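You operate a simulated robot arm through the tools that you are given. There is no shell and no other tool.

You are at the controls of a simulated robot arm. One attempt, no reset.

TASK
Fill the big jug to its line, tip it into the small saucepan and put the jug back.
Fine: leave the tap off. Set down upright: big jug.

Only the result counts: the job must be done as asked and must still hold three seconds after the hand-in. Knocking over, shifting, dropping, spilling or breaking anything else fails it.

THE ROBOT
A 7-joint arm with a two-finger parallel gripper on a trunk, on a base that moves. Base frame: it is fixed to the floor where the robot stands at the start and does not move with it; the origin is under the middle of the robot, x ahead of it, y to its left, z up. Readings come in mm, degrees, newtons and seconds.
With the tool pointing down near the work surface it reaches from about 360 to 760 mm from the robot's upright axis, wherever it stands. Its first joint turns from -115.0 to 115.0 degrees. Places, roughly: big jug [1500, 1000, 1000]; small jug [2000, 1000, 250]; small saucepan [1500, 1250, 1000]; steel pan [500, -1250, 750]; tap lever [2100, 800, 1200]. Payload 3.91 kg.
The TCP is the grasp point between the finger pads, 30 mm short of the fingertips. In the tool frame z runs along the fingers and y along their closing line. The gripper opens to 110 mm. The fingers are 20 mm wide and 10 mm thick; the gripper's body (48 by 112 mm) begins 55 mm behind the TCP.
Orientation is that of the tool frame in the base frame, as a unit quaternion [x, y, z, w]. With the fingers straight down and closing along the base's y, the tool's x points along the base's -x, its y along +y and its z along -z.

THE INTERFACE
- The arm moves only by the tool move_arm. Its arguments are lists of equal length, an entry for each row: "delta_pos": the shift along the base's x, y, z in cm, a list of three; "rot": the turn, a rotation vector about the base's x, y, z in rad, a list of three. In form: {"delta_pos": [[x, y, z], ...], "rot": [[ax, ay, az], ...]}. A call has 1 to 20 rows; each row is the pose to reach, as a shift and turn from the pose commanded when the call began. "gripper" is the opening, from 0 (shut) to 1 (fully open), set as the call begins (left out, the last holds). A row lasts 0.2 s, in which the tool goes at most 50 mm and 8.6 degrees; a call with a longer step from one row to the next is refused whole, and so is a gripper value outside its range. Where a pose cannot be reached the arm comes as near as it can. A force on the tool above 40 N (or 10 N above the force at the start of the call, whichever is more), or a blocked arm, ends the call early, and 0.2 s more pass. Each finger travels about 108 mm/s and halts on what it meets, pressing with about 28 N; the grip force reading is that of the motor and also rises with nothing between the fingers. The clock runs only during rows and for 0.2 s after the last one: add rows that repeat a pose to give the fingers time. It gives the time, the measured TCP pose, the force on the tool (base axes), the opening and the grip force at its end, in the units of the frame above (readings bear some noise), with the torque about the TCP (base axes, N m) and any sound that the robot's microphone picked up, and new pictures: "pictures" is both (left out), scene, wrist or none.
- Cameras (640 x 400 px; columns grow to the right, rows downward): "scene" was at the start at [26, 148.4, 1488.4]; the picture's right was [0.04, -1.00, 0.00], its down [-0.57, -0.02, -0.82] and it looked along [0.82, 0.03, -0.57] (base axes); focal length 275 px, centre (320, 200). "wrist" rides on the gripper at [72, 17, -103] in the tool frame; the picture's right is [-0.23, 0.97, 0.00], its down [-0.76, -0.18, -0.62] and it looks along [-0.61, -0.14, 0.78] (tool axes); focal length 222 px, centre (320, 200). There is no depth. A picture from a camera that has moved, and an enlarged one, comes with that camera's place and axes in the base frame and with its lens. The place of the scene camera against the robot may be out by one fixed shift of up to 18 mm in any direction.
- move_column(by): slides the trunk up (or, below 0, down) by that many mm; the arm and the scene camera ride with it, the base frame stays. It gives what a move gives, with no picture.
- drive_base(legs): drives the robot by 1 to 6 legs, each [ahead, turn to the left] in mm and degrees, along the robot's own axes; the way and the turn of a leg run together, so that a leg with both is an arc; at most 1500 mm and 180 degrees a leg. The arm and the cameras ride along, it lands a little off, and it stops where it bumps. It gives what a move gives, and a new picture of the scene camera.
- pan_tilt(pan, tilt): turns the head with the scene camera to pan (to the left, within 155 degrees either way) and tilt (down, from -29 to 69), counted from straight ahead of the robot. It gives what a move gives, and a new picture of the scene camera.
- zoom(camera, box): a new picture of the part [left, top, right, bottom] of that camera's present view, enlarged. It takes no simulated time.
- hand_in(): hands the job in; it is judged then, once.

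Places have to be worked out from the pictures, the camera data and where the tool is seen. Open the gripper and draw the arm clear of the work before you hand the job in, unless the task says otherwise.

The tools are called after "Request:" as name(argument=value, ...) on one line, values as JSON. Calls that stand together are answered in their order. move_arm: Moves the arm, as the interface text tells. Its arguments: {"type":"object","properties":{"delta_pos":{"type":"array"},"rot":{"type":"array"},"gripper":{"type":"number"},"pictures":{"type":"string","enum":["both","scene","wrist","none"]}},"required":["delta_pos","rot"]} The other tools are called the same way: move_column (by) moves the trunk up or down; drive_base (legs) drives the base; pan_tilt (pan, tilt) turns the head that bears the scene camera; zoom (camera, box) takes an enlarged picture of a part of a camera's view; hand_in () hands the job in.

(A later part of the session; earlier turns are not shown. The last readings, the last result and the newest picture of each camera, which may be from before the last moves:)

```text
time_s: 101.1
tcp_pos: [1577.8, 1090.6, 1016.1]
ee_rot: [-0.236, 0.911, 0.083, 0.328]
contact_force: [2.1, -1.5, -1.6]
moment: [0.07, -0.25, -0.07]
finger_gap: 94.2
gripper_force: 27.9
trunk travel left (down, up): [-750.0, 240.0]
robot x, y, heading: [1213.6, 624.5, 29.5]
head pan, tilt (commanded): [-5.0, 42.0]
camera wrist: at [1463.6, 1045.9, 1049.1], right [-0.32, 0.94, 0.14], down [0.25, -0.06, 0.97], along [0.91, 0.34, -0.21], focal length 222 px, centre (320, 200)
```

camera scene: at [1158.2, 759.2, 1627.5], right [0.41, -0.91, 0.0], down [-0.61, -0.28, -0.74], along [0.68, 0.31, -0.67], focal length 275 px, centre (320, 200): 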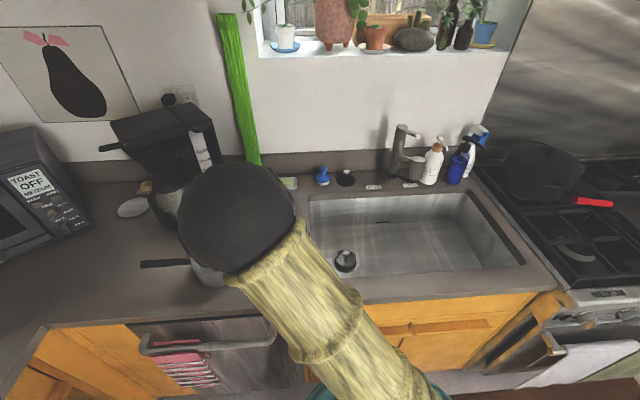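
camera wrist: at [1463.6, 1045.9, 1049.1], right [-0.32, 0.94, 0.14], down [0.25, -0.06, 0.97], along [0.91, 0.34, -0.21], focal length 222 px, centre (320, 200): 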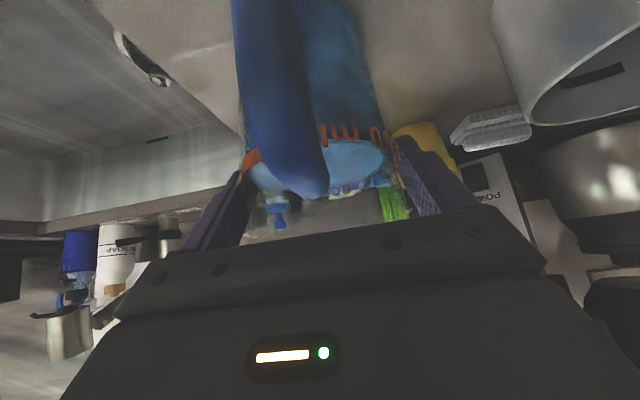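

The force is near zero and the view matches the original grasp picture. I open the gripper and back away along the tool axis.

Request:
move_arm(delta_pos=[[0, 0, 0], [0, 0, 0], [0, 0, 0]], rot=[[0, 0, 0], [0, 0, 0], [0, 0, 0]], gripper=1, pictures="wrist")

Request:
move_arm(delta_pos=[[-1.7, -0.9, 2.3], [-3.4, -1.9, 4.6], [-5.1, -2.8, 6.9], [-6.8, -3.8, 9.2], [-8.5, -4.7, 11.5], [-8.5, -4.7, 15.0], [-8.5, -4.7, 18.5], [-8.5, -4.7, 18.5]], rot=[[0, 0, 0], [0, 0, 0], [0, 0, 0], [0, 0, 0], [0, 0, 0], [0, 0, 0], [0, 0, 0], [0, 0, 0]], pictures="both")

Request:
zoom(camera="wrist", box=[240, 0, 440, 180])

```text
time_s: 101.9
tcp_pos: [1579.2, 1090.4, 1017.1]
ee_rot: [-0.235, 0.91, 0.085, 0.331]
contact_force: [0.4, -0.4, 0.0]
moment: [-0.01, 0.01, -0.02]
finger_gap: 109.9
gripper_force: 0.0
trunk travel left (down, up): [-750.0, 240.0]
robot x, y, heading: [1211.1, 626.7, 29.5]
head pan, tilt (commanded): [-5.0, 42.0]
camera wrist: at [1464.4, 1046.9, 1050.4], right [-0.32, 0.94, 0.15], down [0.25, -0.07, 0.97], along [0.91, 0.35, -0.21], focal length 222 px, centre (320, 200)
```

wrist: 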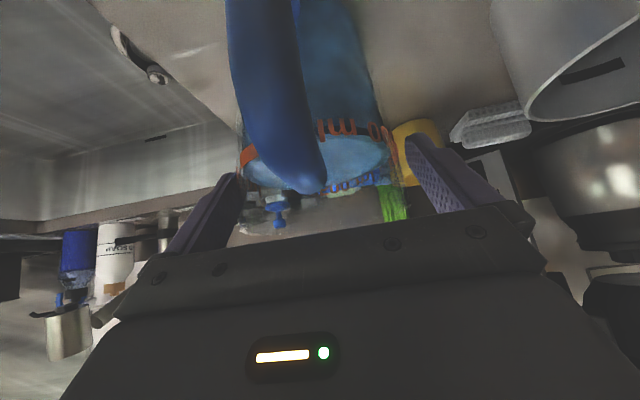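

```text
time_s: 103.7
tcp_pos: [1494.3, 1047.0, 1203.4]
ee_rot: [-0.235, 0.91, 0.086, 0.331]
contact_force: [-0.3, -0.7, 0.6]
moment: [-0.01, 0.01, -0.01]
finger_gap: 110.0
gripper_force: 0.0
trunk travel left (down, up): [-750.0, 240.0]
robot x, y, heading: [1209.3, 628.3, 29.0]
head pan, tilt (commanded): [-5.0, 42.0]
camera scene: at [1158.2, 758.7, 1627.6], right [0.41, -0.91, 0.0], down [-0.61, -0.28, -0.74], along [0.68, 0.31, -0.67], focal length 275 px, centre (320, 200)
camera wrist: at [1379.5, 1001.8, 1236.7], right [-0.32, 0.94, 0.15], down [0.25, -0.07, 0.97], along [0.91, 0.34, -0.21], focal length 222 px, centre (320, 200)
```

scene: 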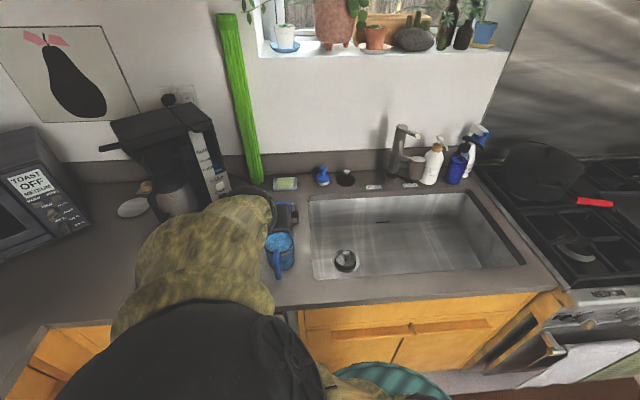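
wrist: 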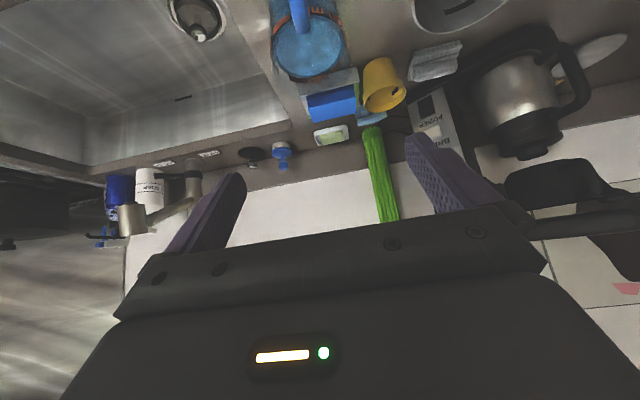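

```text
2.22 times, centred on (340, 90) of wrist
camera zoom: at [1379.5, 1001.8, 1236.7], right [-0.32, 0.94, 0.15], down [0.25, -0.07, 0.97], along [0.91, 0.34, -0.21], focal length 494 px, centre (276, 444)
```

zoom: 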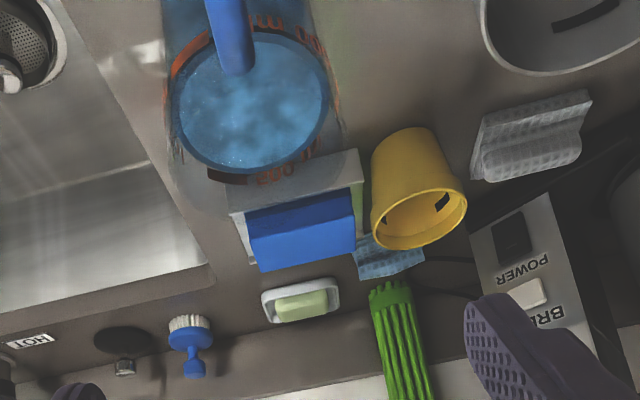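

The filled jug stands at its original spot. For pouring I want a straight-down grip with the fingers 45° away from the handle, so I rotate the tool vertical and then yaw 45° left, above the jug.

Request:
move_arm(delta_pos=[[0, 0, 0], [0, 0, 0], [0, 0, 0], [0, 0, 0], [0, 0, 0], [0, 0, 0], [0, 0, 0]], rot=[[-0.0564, 0.1017, 0], [-0.1128, 0.2035, 0], [-0.1692, 0.3052, 0], [-0.2256, 0.407, 0], [-0.282, 0.5087, 0], [-0.3384, 0.6105, 0], [-0.3384, 0.6105, 0]], pictures="none")

Request:
move_arm(delta_pos=[[1.6, 0.9, 0], [3.2, 1.8, 0], [4.8, 2.7, 0], [6.4, 3.6, 0], [8.0, 4.5, 0], [9.44, 5.34, 0], [9.44, 5.34, 0]], rot=[[0, 0, 0.13], [0, 0, 0.26], [0, 0, 0.39], [0, 0, 0.52], [0, 0, 0.65], [0, 0, 0.785], [0, 0, 0.785]], pictures="both")

```text
time_s: 105.3
tcp_pos: [1493.4, 1044.1, 1203.4]
ee_rot: [-0.25, 0.968, 0.0, -0.001]
contact_force: [-0.8, -0.5, 0.3]
moment: [0.01, -0.01, 0.0]
finger_gap: 109.9
gripper_force: 0.0
trunk travel left (down, up): [-750.0, 240.0]
robot x, y, heading: [1214.0, 628.4, 29.5]
head pan, tilt (commanded): [-5.0, 42.0]
```

```text
time_s: 106.9
tcp_pos: [1588.3, 1098.7, 1203.7]
ee_rot: [-0.603, 0.798, 0.0, 0.0]
contact_force: [-0.6, -0.1, -0.2]
moment: [0.0, -0.02, 0.02]
finger_gap: 109.9
gripper_force: 0.1
trunk travel left (down, up): [-750.0, 240.0]
robot x, y, heading: [1212.1, 627.0, 29.6]
head pan, tilt (commanded): [-5.0, 42.0]
camera scene: at [1157.7, 758.4, 1627.6], right [0.41, -0.91, 0.0], down [-0.61, -0.28, -0.74], along [0.68, 0.31, -0.67], focal length 275 px, centre (320, 200)
camera wrist: at [1552.1, 1032.9, 1307.5], right [-0.87, 0.49, 0.0], down [0.38, 0.68, 0.62], along [0.3, 0.55, -0.78], focal length 222 px, centre (320, 200)
```

scene: 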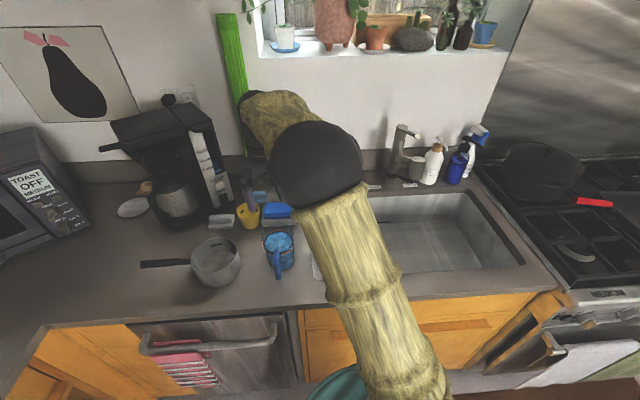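
wrist: 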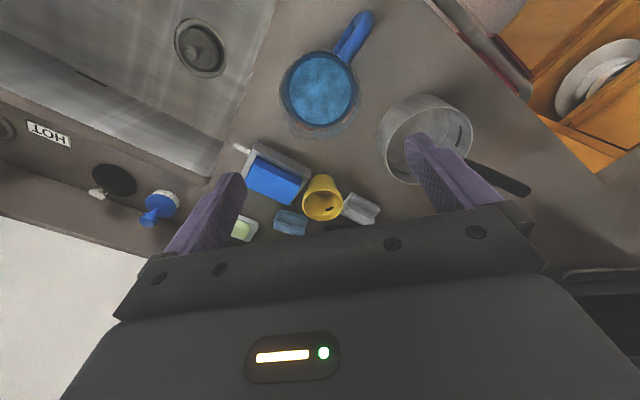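

The tool is vertical over the jug. I zoom the wrist view to check centring before descending.

Request:
zoom(camera="wrist", box=[260, 0, 400, 150])

Request:
zoom(camera="scene", box=[180, 200, 310, 300])

```text
2.67 times, centred on (330, 75) of wrist
camera zoom: at [1552.1, 1032.9, 1307.5], right [-0.87, 0.49, 0.0], down [0.38, 0.68, 0.62], along [0.3, 0.55, -0.78], focal length 592 px, centre (293, 533)
```

zoom: 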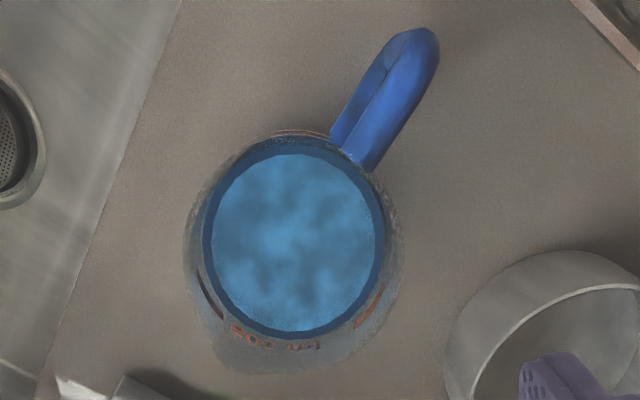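

```text
4.00 times, centred on (245, 250) of scene
camera zoom: at [1157.7, 758.4, 1627.6], right [0.41, -0.91, 0.0], down [-0.61, -0.28, -0.74], along [0.68, 0.31, -0.67], focal length 1101 px, centre (620, 0)
```

zoom: 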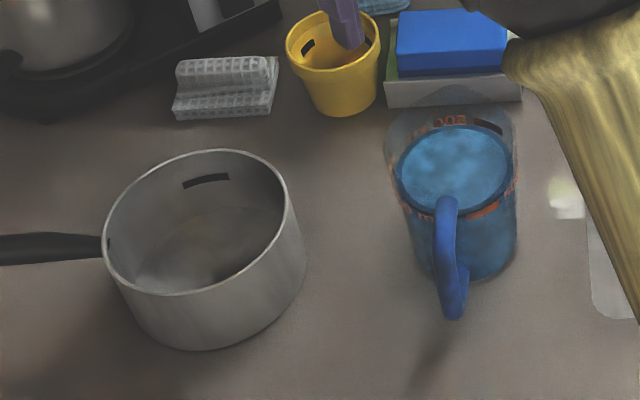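

The jug centre appears about 6 mm back toward the robot from the tool axis. I shift (-3.5, -5.3) mm and descend to just above the rim for another check.

Request:
move_arm(delta_pos=[[-0.35, -0.53, -2.0], [-0.35, -0.53, -4.5], [-0.35, -0.53, -7.0], [-0.35, -0.53, -9.5], [-0.35, -0.53, -11.8], [-0.35, -0.53, -11.8]], rot=[[0, 0, 0], [0, 0, 0], [0, 0, 0], [0, 0, 0], [0, 0, 0], [0, 0, 0]], pictures="both")

Request:
zoom(camera="wrist", box=[200, 0, 440, 200])

Request:
zoom(camera="scene", box=[180, 180, 340, 300])

```text
time_s: 108.3
tcp_pos: [1586.2, 1092.6, 1084.2]
ee_rot: [-0.601, 0.799, 0.0, 0.001]
contact_force: [0.0, -0.3, 0.6]
moment: [-0.01, 0.02, -0.01]
finger_gap: 110.0
gripper_force: 0.1
trunk travel left (down, up): [-750.0, 240.0]
robot x, y, heading: [1212.5, 629.6, 29.5]
head pan, tilt (commanded): [-5.0, 42.0]
camera scene: at [1157.9, 758.4, 1627.6], right [0.41, -0.91, 0.0], down [-0.61, -0.28, -0.74], along [0.68, 0.31, -0.67], focal length 275 px, centre (320, 200)
camera wrist: at [1549.0, 1027.1, 1188.9], right [-0.87, 0.49, 0.0], down [0.38, 0.68, 0.62], along [0.3, 0.54, -0.78], focal length 222 px, centre (320, 200)
```

scene: 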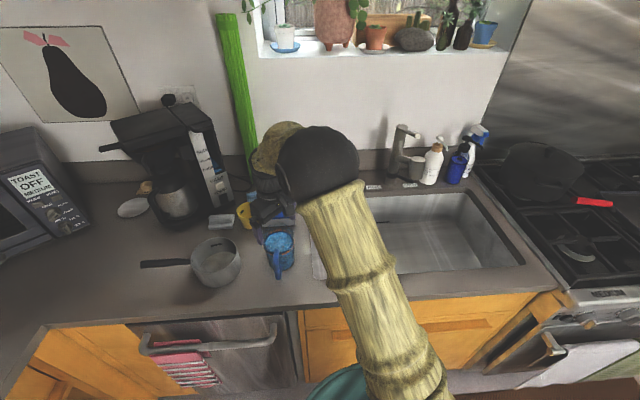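
wrist: 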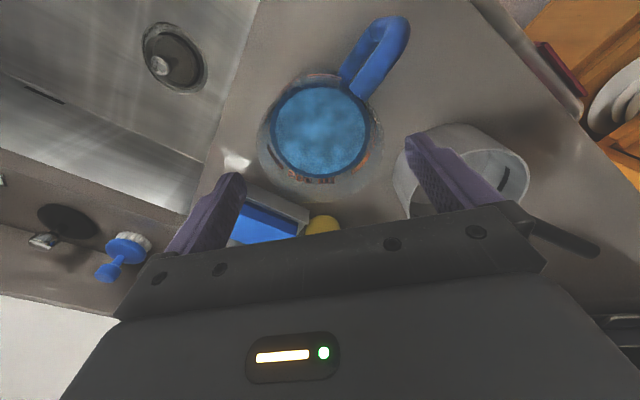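

```text
2.00 times, centred on (320, 100) of wrist
camera zoom: at [1549.0, 1027.1, 1188.9], right [-0.87, 0.49, 0.0], down [0.38, 0.68, 0.62], along [0.3, 0.54, -0.78], focal length 444 px, centre (320, 400)
```

zoom: 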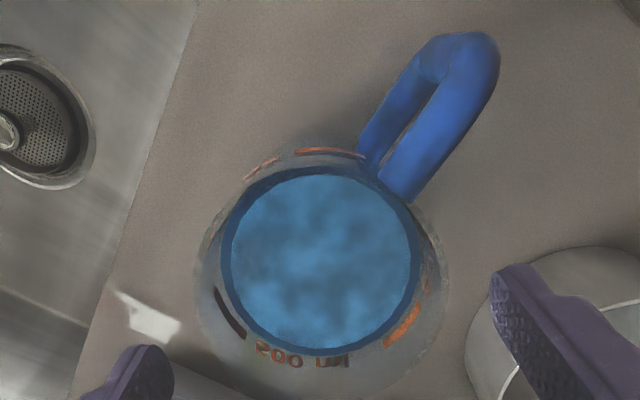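

```text
3.33 times, centred on (260, 240) of scene
camera zoom: at [1157.9, 758.4, 1627.6], right [0.41, -0.91, 0.0], down [-0.61, -0.28, -0.74], along [0.68, 0.31, -0.67], focal length 918 px, centre (520, 67)
```

zoom: 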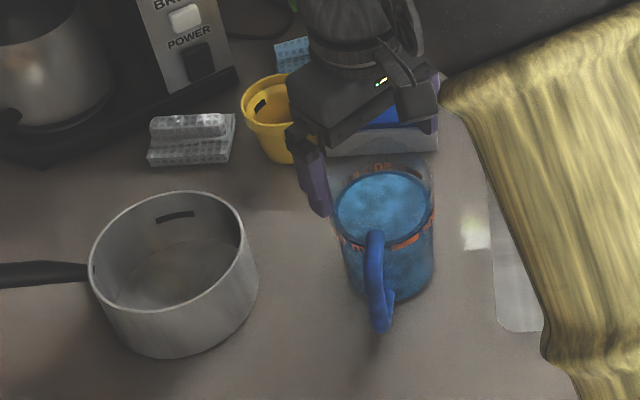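

The jug is centred under the tool now, within 1 mm. I descend around it with the fingers outside, then approach the rim with the palm in small steps.

Request:
move_arm(delta_pos=[[0, 0, -2.0], [0, 0, -4.0], [0, 0, -6.0], [0, 0, -7.8], [0, 0, -8.5], [0, 0, -8.5]], rot=[[0, 0, 0], [0, 0, 0], [0, 0, 0], [0, 0, 0], [0, 0, 0], [0, 0, 0]], pictures="both")

Request:
zoom(camera="wrist", box=[180, 0, 460, 230])

Request:
zoom(camera="scene", box=[220, 180, 340, 300])

```text
time_s: 109.7
tcp_pos: [1583.6, 1093.2, 997.8]
ee_rot: [-0.602, 0.799, -0.001, 0.0]
contact_force: [-0.3, 0.1, 0.3]
moment: [0.03, -0.03, 0.02]
finger_gap: 110.0
gripper_force: 0.0
trunk travel left (down, up): [-750.0, 240.0]
robot x, y, heading: [1214.4, 632.6, 29.5]
head pan, tilt (commanded): [-5.0, 42.0]
camera scene: at [1158.1, 758.5, 1627.6], right [0.41, -0.91, 0.0], down [-0.61, -0.28, -0.74], along [0.68, 0.31, -0.67], focal length 275 px, centre (320, 200)
camera wrist: at [1547.4, 1027.7, 1103.0], right [-0.87, 0.49, 0.0], down [0.38, 0.68, 0.62], along [0.3, 0.54, -0.78], focal length 222 px, centre (320, 200)
```

scene: 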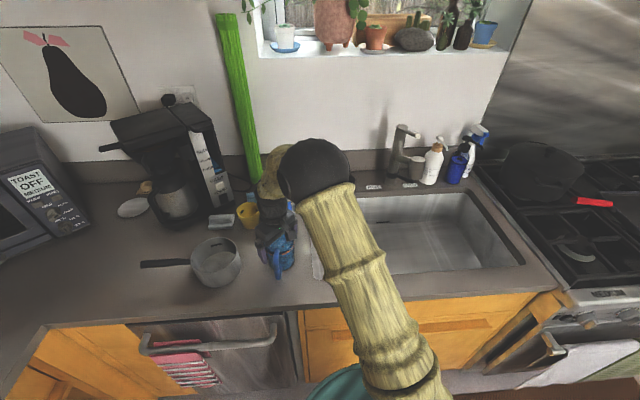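
wrist: 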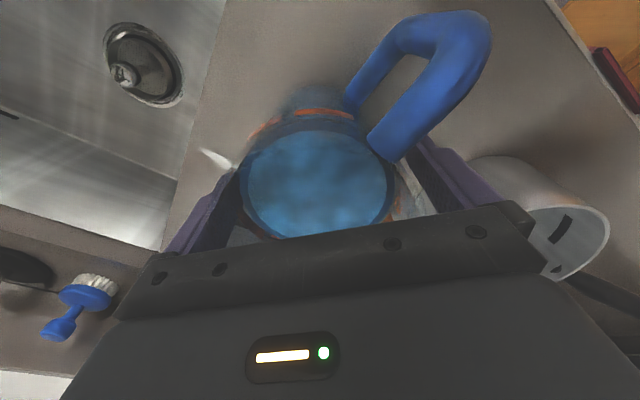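

```text
1.74 times, centred on (320, 115) of wrist
camera zoom: at [1547.4, 1027.7, 1103.0], right [-0.87, 0.49, 0.0], down [0.38, 0.68, 0.62], along [0.3, 0.54, -0.78], focal length 386 px, centre (320, 348)
```

zoom: 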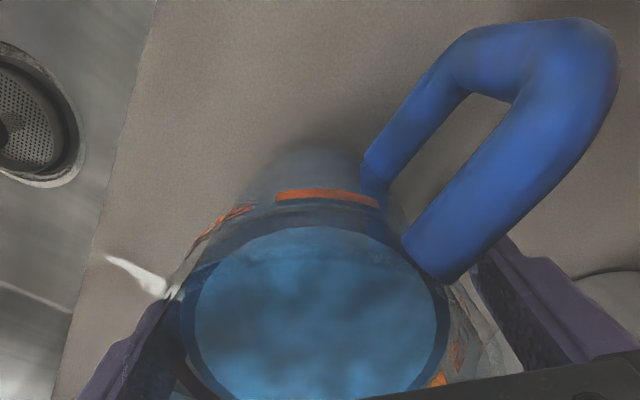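

```text
3.33 times, centred on (280, 240) of scene
camera zoom: at [1158.1, 758.5, 1627.6], right [0.41, -0.91, 0.0], down [-0.61, -0.28, -0.74], along [0.68, 0.31, -0.67], focal length 918 px, centre (453, 67)
```

zoom: 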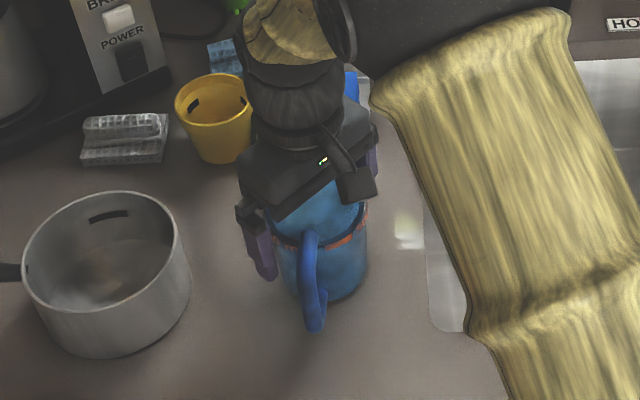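

The fingers are on both sides with no contact. I lower in small steps until the palm just touches the rim or reaches its planned depth.

Request:
move_arm(delta_pos=[[0, 0, -0.3], [0, 0, -0.6], [0, 0, -0.6]], rot=[[0, 0, 0], [0, 0, 0], [0, 0, 0]], pictures="none")

Request:
move_arm(delta_pos=[[0, 0, -0.2], [0, 0, -0.4], [0, 0, -0.4]], rot=[[0, 0, 0], [0, 0, 0], [0, 0, 0]], pictures="none")

Request:
move_arm(delta_pos=[[0, 0, -0.2], [0, 0, -0.3], [0, 0, -0.3]], rot=[[0, 0, 0], [0, 0, 0], [0, 0, 0]], pictures="wrist")

```text
time_s: 110.5
tcp_pos: [1584.1, 1092.7, 993.4]
ee_rot: [-0.602, 0.799, 0.001, 0.0]
contact_force: [-0.2, 0.5, -0.4]
moment: [0.02, -0.03, 0.03]
finger_gap: 109.8
gripper_force: 0.1
trunk travel left (down, up): [-750.0, 240.0]
robot x, y, heading: [1209.5, 626.7, 29.1]
head pan, tilt (commanded): [-5.0, 42.0]
```

```text
time_s: 111.3
tcp_pos: [1585.5, 1092.6, 989.3]
ee_rot: [-0.601, 0.799, 0.0, 0.0]
contact_force: [-0.3, -0.7, -0.9]
moment: [-0.01, -0.02, 0.02]
finger_gap: 110.0
gripper_force: 0.1
trunk travel left (down, up): [-750.0, 240.0]
robot x, y, heading: [1211.5, 628.2, 29.4]
head pan, tilt (commanded): [-5.0, 42.0]
```

```text
time_s: 112.1
tcp_pos: [1584.9, 1092.5, 985.7]
ee_rot: [-0.602, 0.799, 0.0, 0.0]
contact_force: [0.5, 0.2, 0.5]
moment: [0.0, 0.0, 0.0]
finger_gap: 109.9
gripper_force: 0.0
trunk travel left (down, up): [-750.0, 240.0]
robot x, y, heading: [1216.3, 627.5, 29.5]
head pan, tilt (commanded): [-5.0, 42.0]
camera wrist: at [1549.1, 1027.5, 1089.7], right [-0.87, 0.49, 0.0], down [0.38, 0.68, 0.62], along [0.3, 0.54, -0.78], focal length 222 px, centre (320, 200)
```

wrist: 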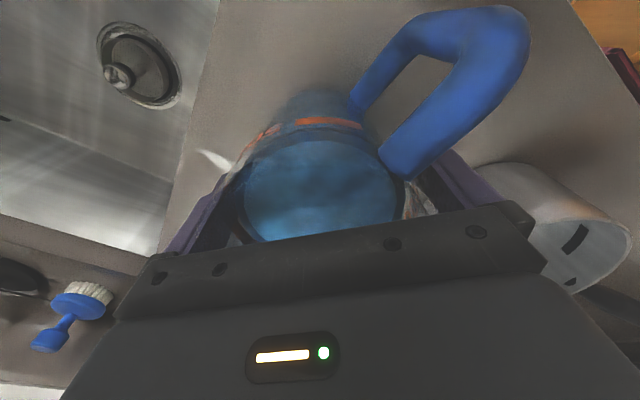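

No contact yet. I continue down in small steps.

Request:
move_arm(delta_pos=[[0, 0, -0.15], [0, 0, -0.3], [0, 0, -0.3]], rot=[[0, 0, 0], [0, 0, 0], [0, 0, 0]], pictures="none")

Request:
move_arm(delta_pos=[[0, 0, -0.15], [0, 0, -0.25], [0, 0, -0.25]], rot=[[0, 0, 0], [0, 0, 0], [0, 0, 0]], pictures="none")

Request:
move_arm(delta_pos=[[0, 0, -0.15], [0, 0, -0.25], [0, 0, -0.25]], rot=[[0, 0, 0], [0, 0, 0], [0, 0, 0]], pictures="wrist")

Request:
zoom(camera="scene", box=[220, 180, 340, 300])

```text
time_s: 112.9
tcp_pos: [1585.1, 1092.3, 983.0]
ee_rot: [-0.601, 0.799, 0.0, 0.0]
contact_force: [-0.3, 1.2, 0.3]
moment: [0.01, 0.02, 0.0]
finger_gap: 109.9
gripper_force: 0.0
trunk travel left (down, up): [-750.0, 240.0]
robot x, y, heading: [1211.0, 626.7, 29.2]
head pan, tilt (commanded): [-5.0, 42.0]
```

```text
time_s: 113.7
tcp_pos: [1584.0, 1092.8, 980.1]
ee_rot: [-0.602, 0.799, 0.0, 0.0]
contact_force: [0.2, 0.5, 0.5]
moment: [0.0, -0.02, 0.03]
finger_gap: 110.1
gripper_force: 0.2
trunk travel left (down, up): [-750.0, 240.0]
robot x, y, heading: [1210.6, 628.8, 29.5]
head pan, tilt (commanded): [-5.0, 42.0]
```

```text
time_s: 114.5
tcp_pos: [1585.2, 1092.6, 980.1]
ee_rot: [-0.602, 0.799, 0.001, 0.001]
contact_force: [0.3, 1.7, 13.5]
moment: [-0.11, 0.14, 0.0]
finger_gap: 110.2
gripper_force: 0.1
trunk travel left (down, up): [-750.0, 240.0]
robot x, y, heading: [1208.2, 624.4, 29.6]
head pan, tilt (commanded): [-5.0, 42.0]
camera wrist: at [1549.0, 1026.9, 1083.7], right [-0.87, 0.49, 0.0], down [0.38, 0.68, 0.63], along [0.3, 0.55, -0.78], focal length 222 px, centre (320, 200)
```

wrist: 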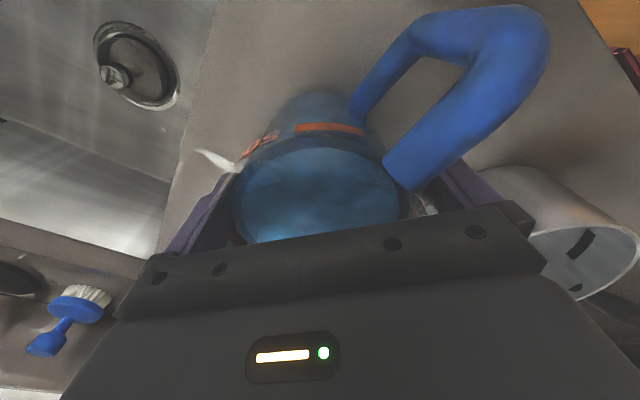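

```text
3.33 times, centred on (280, 240) of scene
camera zoom: at [1157.4, 757.5, 1627.8], right [0.41, -0.91, 0.0], down [-0.61, -0.28, -0.74], along [0.68, 0.31, -0.67], focal length 918 px, centre (453, 67)
```

zoom: 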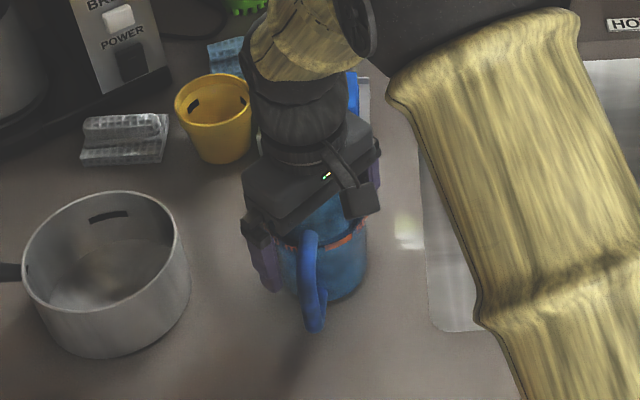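

The palm touched the rim at TCP z ≈ 980, so the rim is near z 1035. I raise 3.5 mm for a small gap and close the fingers.

Request:
move_arm(delta_pos=[[0, 0, 0.2], [0, 0, 0.35], [0, 0, 0.35]], rot=[[0, 0, 0], [0, 0, 0], [0, 0, 0]], pictures="none")

Request:
move_arm(delta_pos=[[0, 0, 0], [0, 0, 0], [0, 0, 0], [0, 0, 0]], rot=[[0, 0, 0], [0, 0, 0], [0, 0, 0], [0, 0, 0]], gripper=0, pictures="wrist")

```text
time_s: 115.3
tcp_pos: [1586.1, 1091.6, 980.7]
ee_rot: [-0.602, 0.798, -0.001, 0.0]
contact_force: [0.1, -0.2, 0.8]
moment: [-0.01, -0.02, -0.02]
finger_gap: 109.8
gripper_force: 0.0
trunk travel left (down, up): [-750.0, 240.0]
robot x, y, heading: [1213.0, 625.9, 29.3]
head pan, tilt (commanded): [-5.0, 42.0]
```

```text
time_s: 116.3
tcp_pos: [1586.6, 1092.7, 981.7]
ee_rot: [-0.602, 0.799, 0.0, -0.001]
contact_force: [-0.7, -1.5, -0.3]
moment: [-0.08, 0.01, 0.02]
finger_gap: 94.5
gripper_force: 27.8
trunk travel left (down, up): [-750.0, 240.0]
robot x, y, heading: [1213.1, 625.4, 29.6]
head pan, tilt (commanded): [-5.0, 42.0]
camera wrist: at [1549.4, 1026.8, 1085.5], right [-0.87, 0.49, 0.0], down [0.38, 0.68, 0.62], along [0.3, 0.54, -0.78], focal length 222 px, centre (320, 200)
```

wrist: 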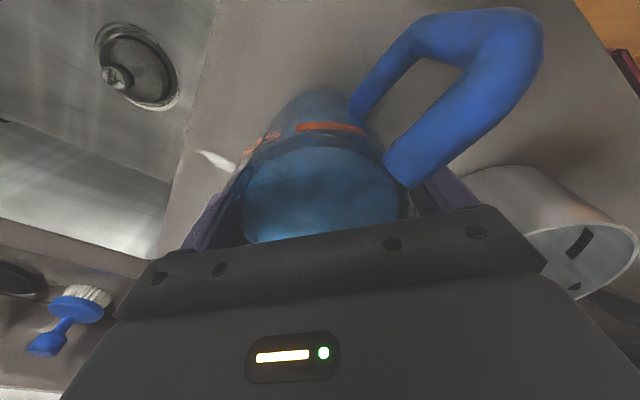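

The jug is held with a 94.5 mm gap. I lift it slowly straight up to clear the pan, checking that it stays firm.

Request:
move_arm(delta_pos=[[0, 0, 0.4], [0, 0, 1.2], [0, 0, 2.4], [0, 0, 3.8], [0, 0, 5.4], [0, 0, 7.0], [0, 0, 8.6], [0, 0, 10.2], [0, 0, 11.4], [0, 0, 12.0], [0, 0, 12.0]], rot=[[0, 0, 0], [0, 0, 0], [0, 0, 0], [0, 0, 0], [0, 0, 0], [0, 0, 0], [0, 0, 0], [0, 0, 0], [0, 0, 0], [0, 0, 0], [0, 0, 0]], pictures="both")

Request:
zoom(camera="scene", box=[170, 150, 330, 300])

Request:
zoom(camera="wrist", box=[380, 60, 640, 300])

```text
time_s: 118.7
tcp_pos: [1586.2, 1092.3, 1101.3]
ee_rot: [-0.602, 0.799, 0.0, 0.001]
contact_force: [-0.7, 0.1, -6.4]
moment: [0.04, -0.13, 0.02]
finger_gap: 94.4
gripper_force: 27.7
trunk travel left (down, up): [-750.0, 240.0]
robot x, y, heading: [1212.5, 624.4, 29.5]
head pan, tilt (commanded): [-5.0, 42.0]
camera scene: at [1158.5, 759.1, 1627.5], right [0.41, -0.91, 0.0], down [-0.61, -0.28, -0.74], along [0.68, 0.31, -0.67], focal length 275 px, centre (320, 200)
camera wrist: at [1549.4, 1026.8, 1205.3], right [-0.87, 0.49, 0.0], down [0.38, 0.68, 0.62], along [0.3, 0.54, -0.78], focal length 222 px, centre (320, 200)
```

scene: 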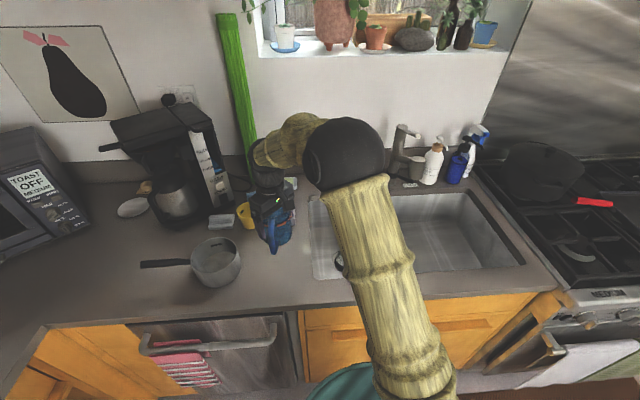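
wrist: 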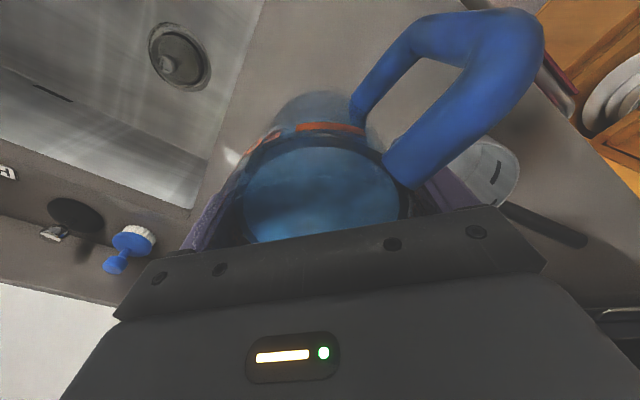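

```text
2.67 times, centred on (250, 225) of scene
camera zoom: at [1158.5, 759.1, 1627.5], right [0.41, -0.91, 0.0], down [-0.61, -0.28, -0.74], along [0.68, 0.31, -0.67], focal length 734 px, centre (507, 133)
```

zoom: 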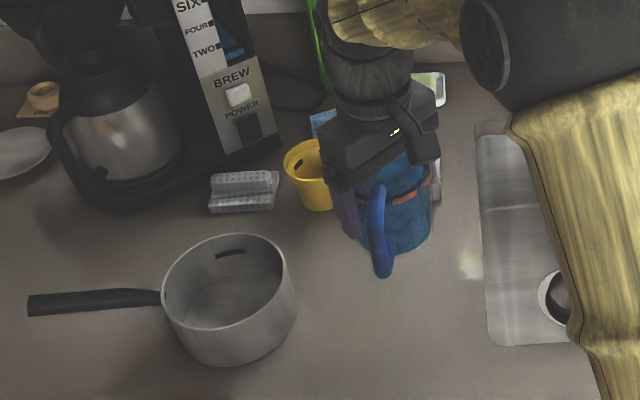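

```text
1.67 times, centred on (510, 180) of wrist
camera zoom: at [1549.4, 1026.8, 1205.3], right [-0.87, 0.49, 0.0], down [0.38, 0.68, 0.62], along [0.3, 0.54, -0.78], focal length 370 px, centre (3, 233)
```

zoom: 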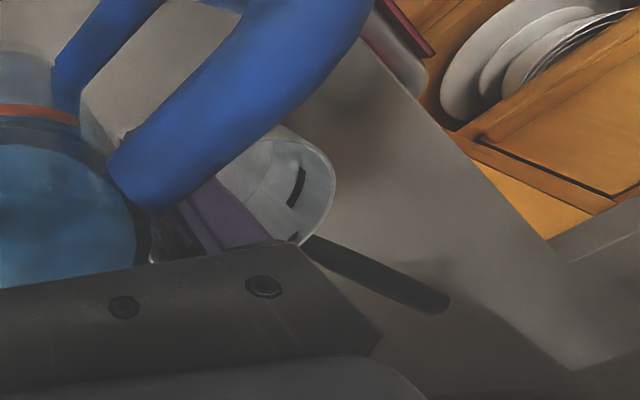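

The jug is firmly held and the pan centre works out at about (1478, 1244) with its rim near z 985. I carry the jug upright over beside and behind the pan, so that when tilted its lip will come over the pan.

Request:
move_arm(delta_pos=[[-0.3, 0.7, 0.4], [-0.8, 2.0, 1.0], [-1.5, 3.6, 1.7], [-2.2, 5.3, 2.4], [-2.9, 7.0, 2.8], [-3.6, 8.7, 2.8], [-4.3, 10.4, 2.8], [-5.0, 12.1, 2.8], [-5.7, 13.8, 2.8], [-6.4, 15.5, 2.8], [-7.1, 17.1, 2.8], [-7.8, 18.7, 2.8], [-8.4, 20.2, 2.8], [-8.9, 21.3, 2.8], [-9.12, 21.87, 2.8], [-9.12, 21.87, 2.8]], rot=[[0, 0, 0], [0, 0, 0], [0, 0, 0], [0, 0, 0], [0, 0, 0], [0, 0, 0], [0, 0, 0], [0, 0, 0], [0, 0, 0], [0, 0, 0], [0, 0, 0], [0, 0, 0], [0, 0, 0], [0, 0, 0], [0, 0, 0], [0, 0, 0]], pictures="both")

Request:
pan_tilt(pan=15, tilt=40)

Request:
zoom(camera="scene", box=[220, 120, 400, 270])

```text
time_s: 122.1
tcp_pos: [1494.0, 1301.4, 1129.4]
ee_rot: [-0.602, 0.798, 0.0, -0.001]
contact_force: [-0.1, -0.8, -6.5]
moment: [0.03, -0.13, -0.03]
finger_gap: 94.3
gripper_force: 27.6
out of reach, approached as far as the arm can: row 14, 15, 16
trunk travel left (down, up): [-750.0, 240.0]
robot x, y, heading: [1212.7, 629.3, 29.5]
head pan, tilt (commanded): [-5.0, 42.0]
camera scene: at [1158.2, 759.1, 1627.5], right [0.41, -0.91, 0.0], down [-0.61, -0.28, -0.74], along [0.68, 0.31, -0.67], focal length 275 px, centre (320, 200)
camera wrist: at [1458.4, 1235.8, 1232.8], right [-0.87, 0.49, 0.0], down [0.38, 0.68, 0.62], along [0.3, 0.54, -0.78], focal length 222 px, centre (320, 200)
```

scene: 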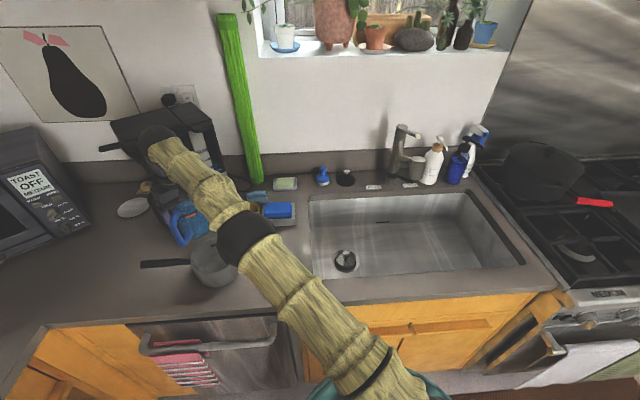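
wrist: 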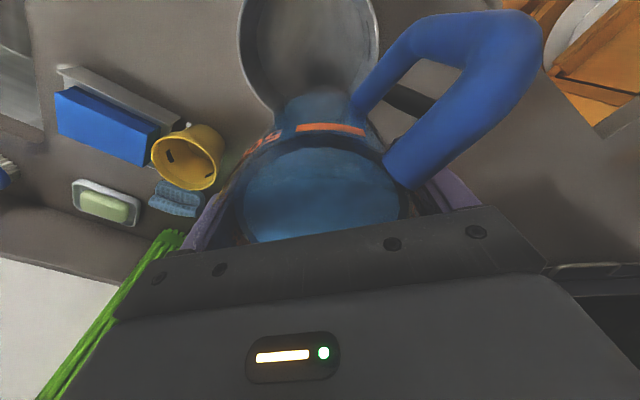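

```text
time_s: 122.9
tcp_pos: [1496.3, 1301.2, 1127.6]
ee_rot: [-0.601, 0.799, 0.0, 0.0]
contact_force: [0.1, -0.3, -6.3]
moment: [0.02, -0.12, 0.04]
finger_gap: 94.5
gripper_force: 27.9
trunk travel left (down, up): [-750.0, 240.0]
robot x, y, heading: [1213.0, 625.2, 29.5]
head pan, tilt (commanded): [15.0, 40.0]
camera scene: at [1143.0, 784.3, 1630.4], right [0.7, -0.71, 0.0], down [-0.46, -0.45, -0.77], along [0.55, 0.54, -0.64], focal length 275 px, centre (320, 200)
```

scene: 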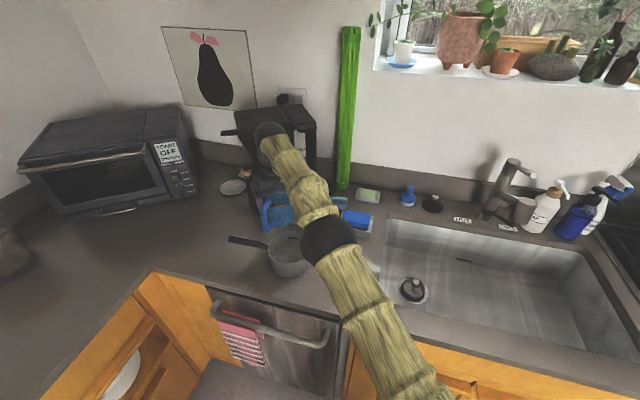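

```text
2.67 times, centred on (310, 195) of scene
camera zoom: at [1143.0, 784.3, 1630.4], right [0.7, -0.71, 0.0], down [-0.46, -0.45, -0.77], along [0.55, 0.54, -0.64], focal length 734 px, centre (347, 213)
```

zoom: 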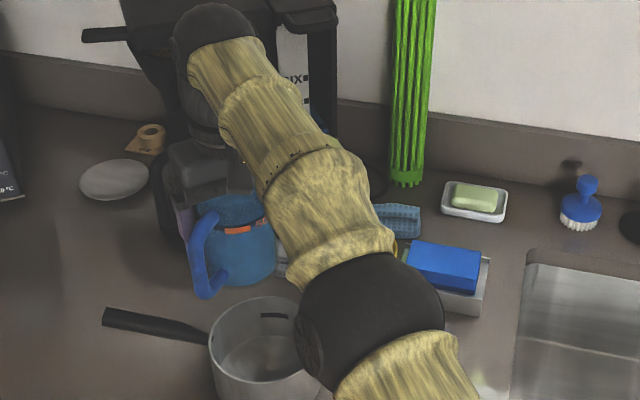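

The arm is at its straight-down reach limit, but tilting brings the wrist back. From this wrist view the pan centre is about (1475, 1242), with the jug directly behind it. I begin tilting slowly to 20°, well below the spill angle of roughly 39°.

Request:
move_arm(delta_pos=[[0, 0, 0], [0, 0, 0], [0, 0, 0], [0, 0, 0], [0, 0, 0], [0, 0, 0], [0, 0, 0], [0, 0, 0], [0, 0, 0]], rot=[[0.042, -0.0119, 0], [0.084, -0.0238, 0], [0.126, -0.0356, 0], [0.168, -0.0475, 0], [0.21, -0.0594, 0], [0.252, -0.0713, 0], [0.294, -0.0831, 0], [0.3359, -0.095, 0], [0.3359, -0.095, 0]], pictures="both")

Request:
zoom(camera="scene", box=[220, 120, 400, 270])

Request:
zoom(camera="wrist", box=[180, 0, 460, 230])

```text
time_s: 124.9
tcp_pos: [1495.6, 1302.0, 1128.3]
ee_rot: [-0.593, 0.786, 0.105, 0.139]
contact_force: [-0.1, -1.2, -6.2]
moment: [-0.01, -0.12, -0.02]
finger_gap: 94.3
gripper_force: 28.2
trunk travel left (down, up): [-750.0, 240.0]
robot x, y, heading: [1210.6, 626.8, 29.2]
head pan, tilt (commanded): [15.0, 40.0]
camera scene: at [1143.0, 784.5, 1630.4], right [0.7, -0.71, 0.0], down [-0.46, -0.45, -0.77], along [0.55, 0.54, -0.64], focal length 275 px, centre (320, 200)
camera wrist: at [1449.9, 1205.5, 1201.2], right [-0.88, 0.47, 0.08], down [0.31, 0.43, 0.85], along [0.37, 0.77, -0.53], focal length 222 px, centre (320, 200)
```

scene: 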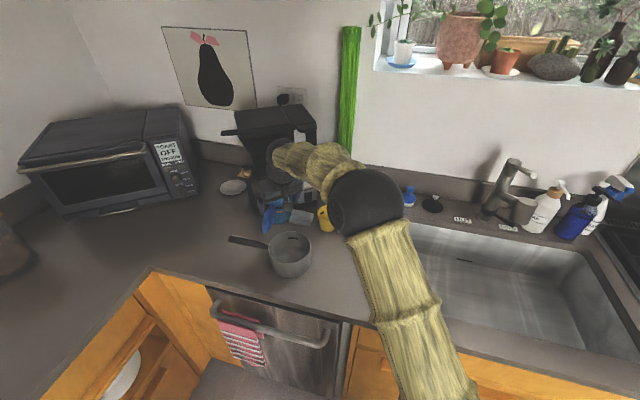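
wrist: 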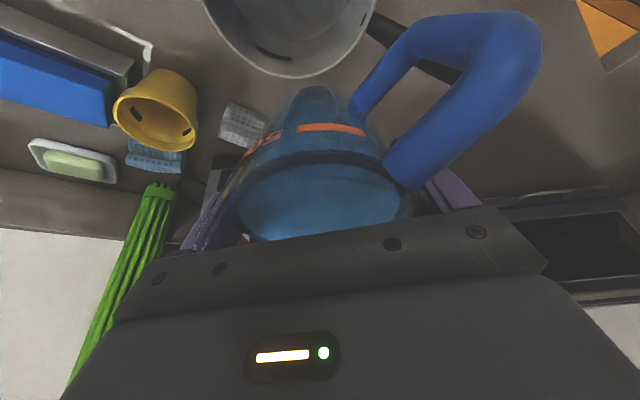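

```text
2.67 times, centred on (310, 195) of scene
camera zoom: at [1143.0, 784.5, 1630.4], right [0.7, -0.71, 0.0], down [-0.46, -0.45, -0.77], along [0.55, 0.54, -0.64], focal length 734 px, centre (347, 213)
```

zoom: 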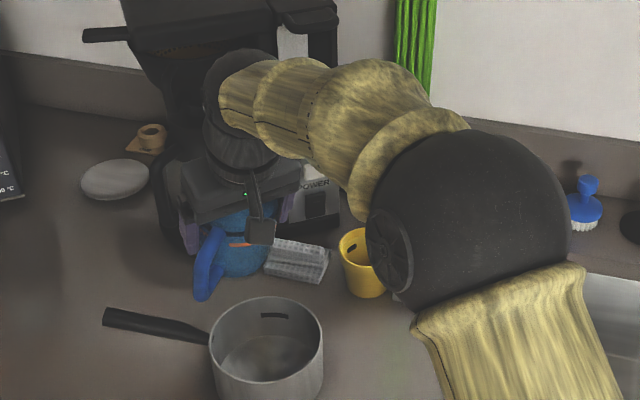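

```text
1.74 times, centred on (320, 115) of wrist
camera zoom: at [1449.9, 1205.5, 1201.2], right [-0.88, 0.47, 0.08], down [0.31, 0.43, 0.85], along [0.37, 0.77, -0.53], focal length 386 px, centre (320, 348)
```

zoom: 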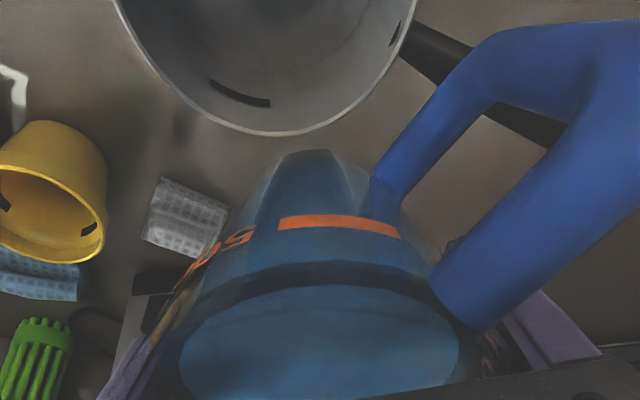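

The jug tilts rigidly with the tool and the surface stays well inside it. I move forward and continue to 36°, bringing the lip over the pan at about z 1090.

Request:
move_arm(delta_pos=[[0.06, 0.4, -0.5], [0.13, 0.8, -1.0], [0.2, 1.2, -1.6], [0.27, 1.6, -2.2], [0.34, 1.95, -2.8], [0.4, 2.3, -3.4], [0.46, 2.6, -4.0], [0.5, 2.87, -4.5], [0.5, 2.87, -4.5]], rot=[[0.0336, -0.0095, 0], [0.0672, -0.019, 0], [0.1008, -0.0285, 0], [0.1344, -0.038, 0], [0.168, -0.0475, 0], [0.2016, -0.057, 0], [0.2352, -0.0665, 0], [0.2687, -0.076, 0], [0.2687, -0.076, 0]], pictures="both")

Request:
zoom(camera="scene", box=[220, 150, 380, 290])

Request:
zoom(camera="wrist", box=[180, 0, 460, 230])

```text
time_s: 126.9
tcp_pos: [1499.0, 1328.1, 1083.4]
ee_rot: [-0.573, 0.759, 0.187, 0.247]
contact_force: [0.7, -0.4, -6.5]
moment: [-0.05, -0.11, 0.04]
finger_gap: 94.6
gripper_force: 27.6
trunk travel left (down, up): [-750.0, 240.0]
robot x, y, heading: [1211.0, 630.2, 29.5]
head pan, tilt (commanded): [15.0, 40.0]
camera scene: at [1143.0, 784.3, 1630.4], right [0.7, -0.71, 0.0], down [-0.46, -0.45, -0.77], along [0.55, 0.54, -0.64], focal length 275 px, centre (320, 200)
camera wrist: at [1450.0, 1218.6, 1124.8], right [-0.89, 0.44, 0.14], down [0.24, 0.19, 0.95], along [0.4, 0.88, -0.28], focal length 222 px, centre (320, 200)
```

scene: 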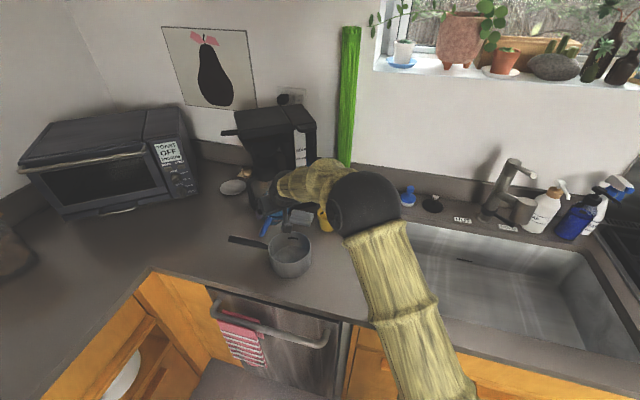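
wrist: 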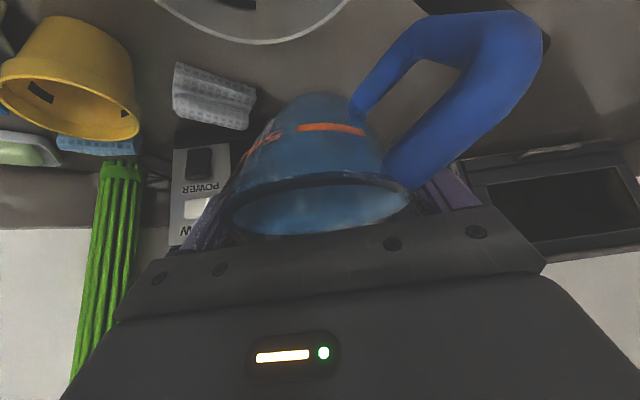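

```text
2.86 times, centred on (300, 220) of scene
camera zoom: at [1143.0, 784.3, 1630.4], right [0.7, -0.71, 0.0], down [-0.46, -0.45, -0.77], along [0.55, 0.54, -0.64], focal length 786 px, centre (377, 143)
```

zoom: 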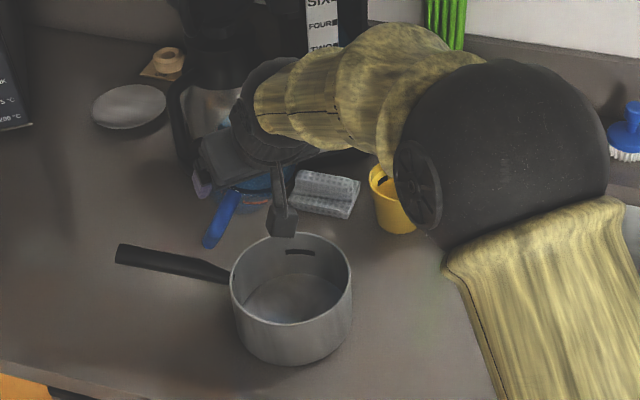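

```text
1.74 times, centred on (320, 115) of wrist
camera zoom: at [1450.0, 1218.6, 1124.8], right [-0.89, 0.44, 0.14], down [0.24, 0.19, 0.95], along [0.4, 0.88, -0.28], focal length 386 px, centre (320, 348)
```

zoom: 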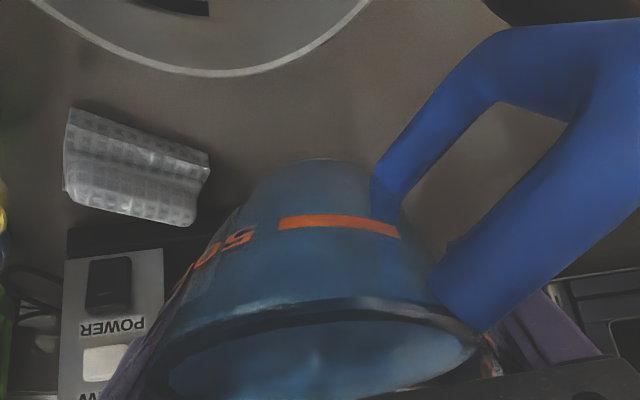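

The lip is computed to be about 20 mm beyond the pan centre at z ≈ 1098, over the pan, and the water is just short of the rim. I tilt gently past the spill angle to 43° and look at where the stream falls.

Request:
move_arm(delta_pos=[[0.005, 0.02, 0.02], [0.01, 0.035, 0.03], [0.015, 0.055, 0.05], [0.02, 0.07, 0.065], [0.025, 0.09, 0.08], [0.03, 0.1, 0.11], [0.03, 0.11, 0.14], [0.035, 0.12, 0.17]], rot=[[0.0151, -0.0043, 0], [0.0302, -0.0086, 0], [0.0453, -0.0128, 0], [0.0605, -0.0171, 0], [0.0756, -0.0214, 0], [0.0907, -0.0257, 0], [0.1058, -0.0299, 0], [0.1209, -0.0342, 0]], pictures="both")

Request:
zoom(camera="scene", box=[240, 170, 360, 290])

Request:
zoom(camera="wrist", box=[180, 0, 460, 230])

```text
time_s: 128.7
tcp_pos: [1500.5, 1330.3, 1084.9]
ee_rot: [-0.56, 0.742, 0.223, 0.293]
contact_force: [-0.5, -0.1, -6.0]
moment: [-0.03, -0.09, -0.02]
finger_gap: 94.6
gripper_force: 27.6
trunk travel left (down, up): [-750.0, 240.0]
robot x, y, heading: [1209.5, 629.2, 29.3]
head pan, tilt (commanded): [15.0, 40.0]
camera scene: at [1142.9, 784.2, 1630.4], right [0.7, -0.71, 0.0], down [-0.46, -0.45, -0.77], along [0.55, 0.54, -0.64], focal length 275 px, centre (320, 200)
camera wrist: at [1450.3, 1216.1, 1111.1], right [-0.89, 0.43, 0.16], down [0.21, 0.07, 0.98], along [0.4, 0.9, -0.16], focal length 222 px, centre (320, 200)
```

scene: 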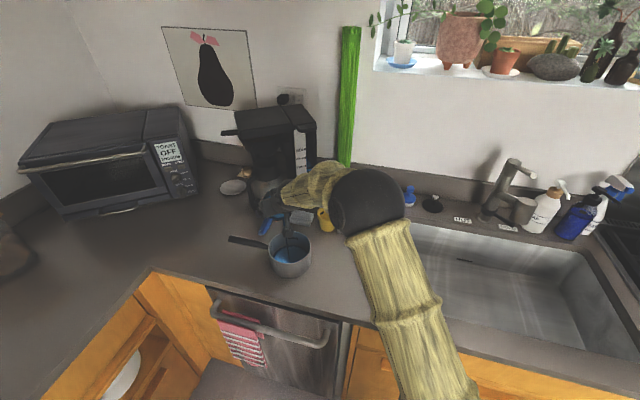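
wrist: 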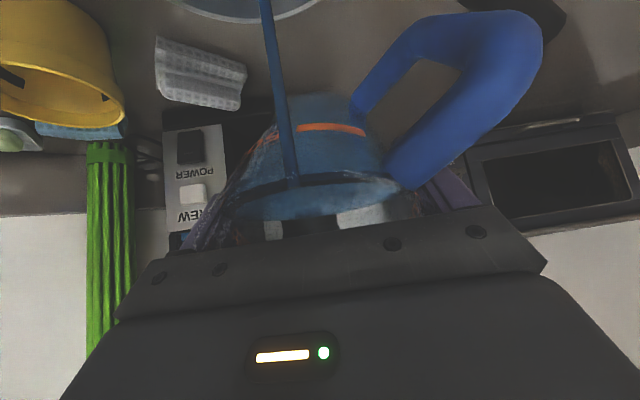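

```text
3.33 times, centred on (300, 230) of scene
camera zoom: at [1142.9, 784.2, 1630.4], right [0.7, -0.71, 0.0], down [-0.46, -0.45, -0.77], along [0.55, 0.54, -0.64], focal length 918 px, centre (387, 100)
```

zoom: 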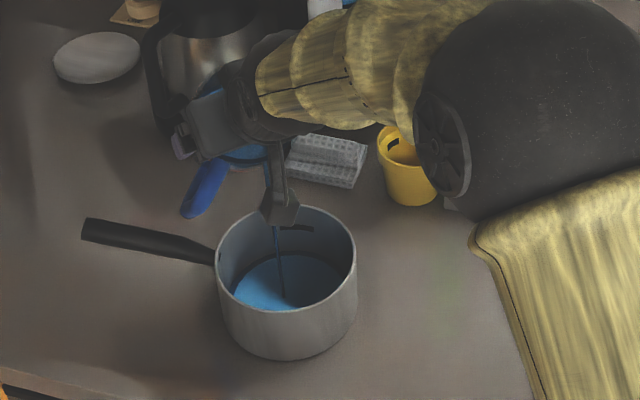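

```text
1.74 times, centred on (320, 115) of wrist
camera zoom: at [1450.3, 1216.1, 1111.1], right [-0.89, 0.43, 0.16], down [0.21, 0.07, 0.98], along [0.4, 0.9, -0.16], focal length 386 px, centre (320, 348)
```

zoom: 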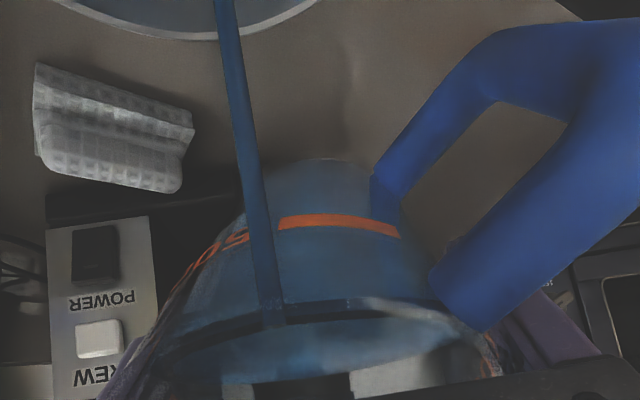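

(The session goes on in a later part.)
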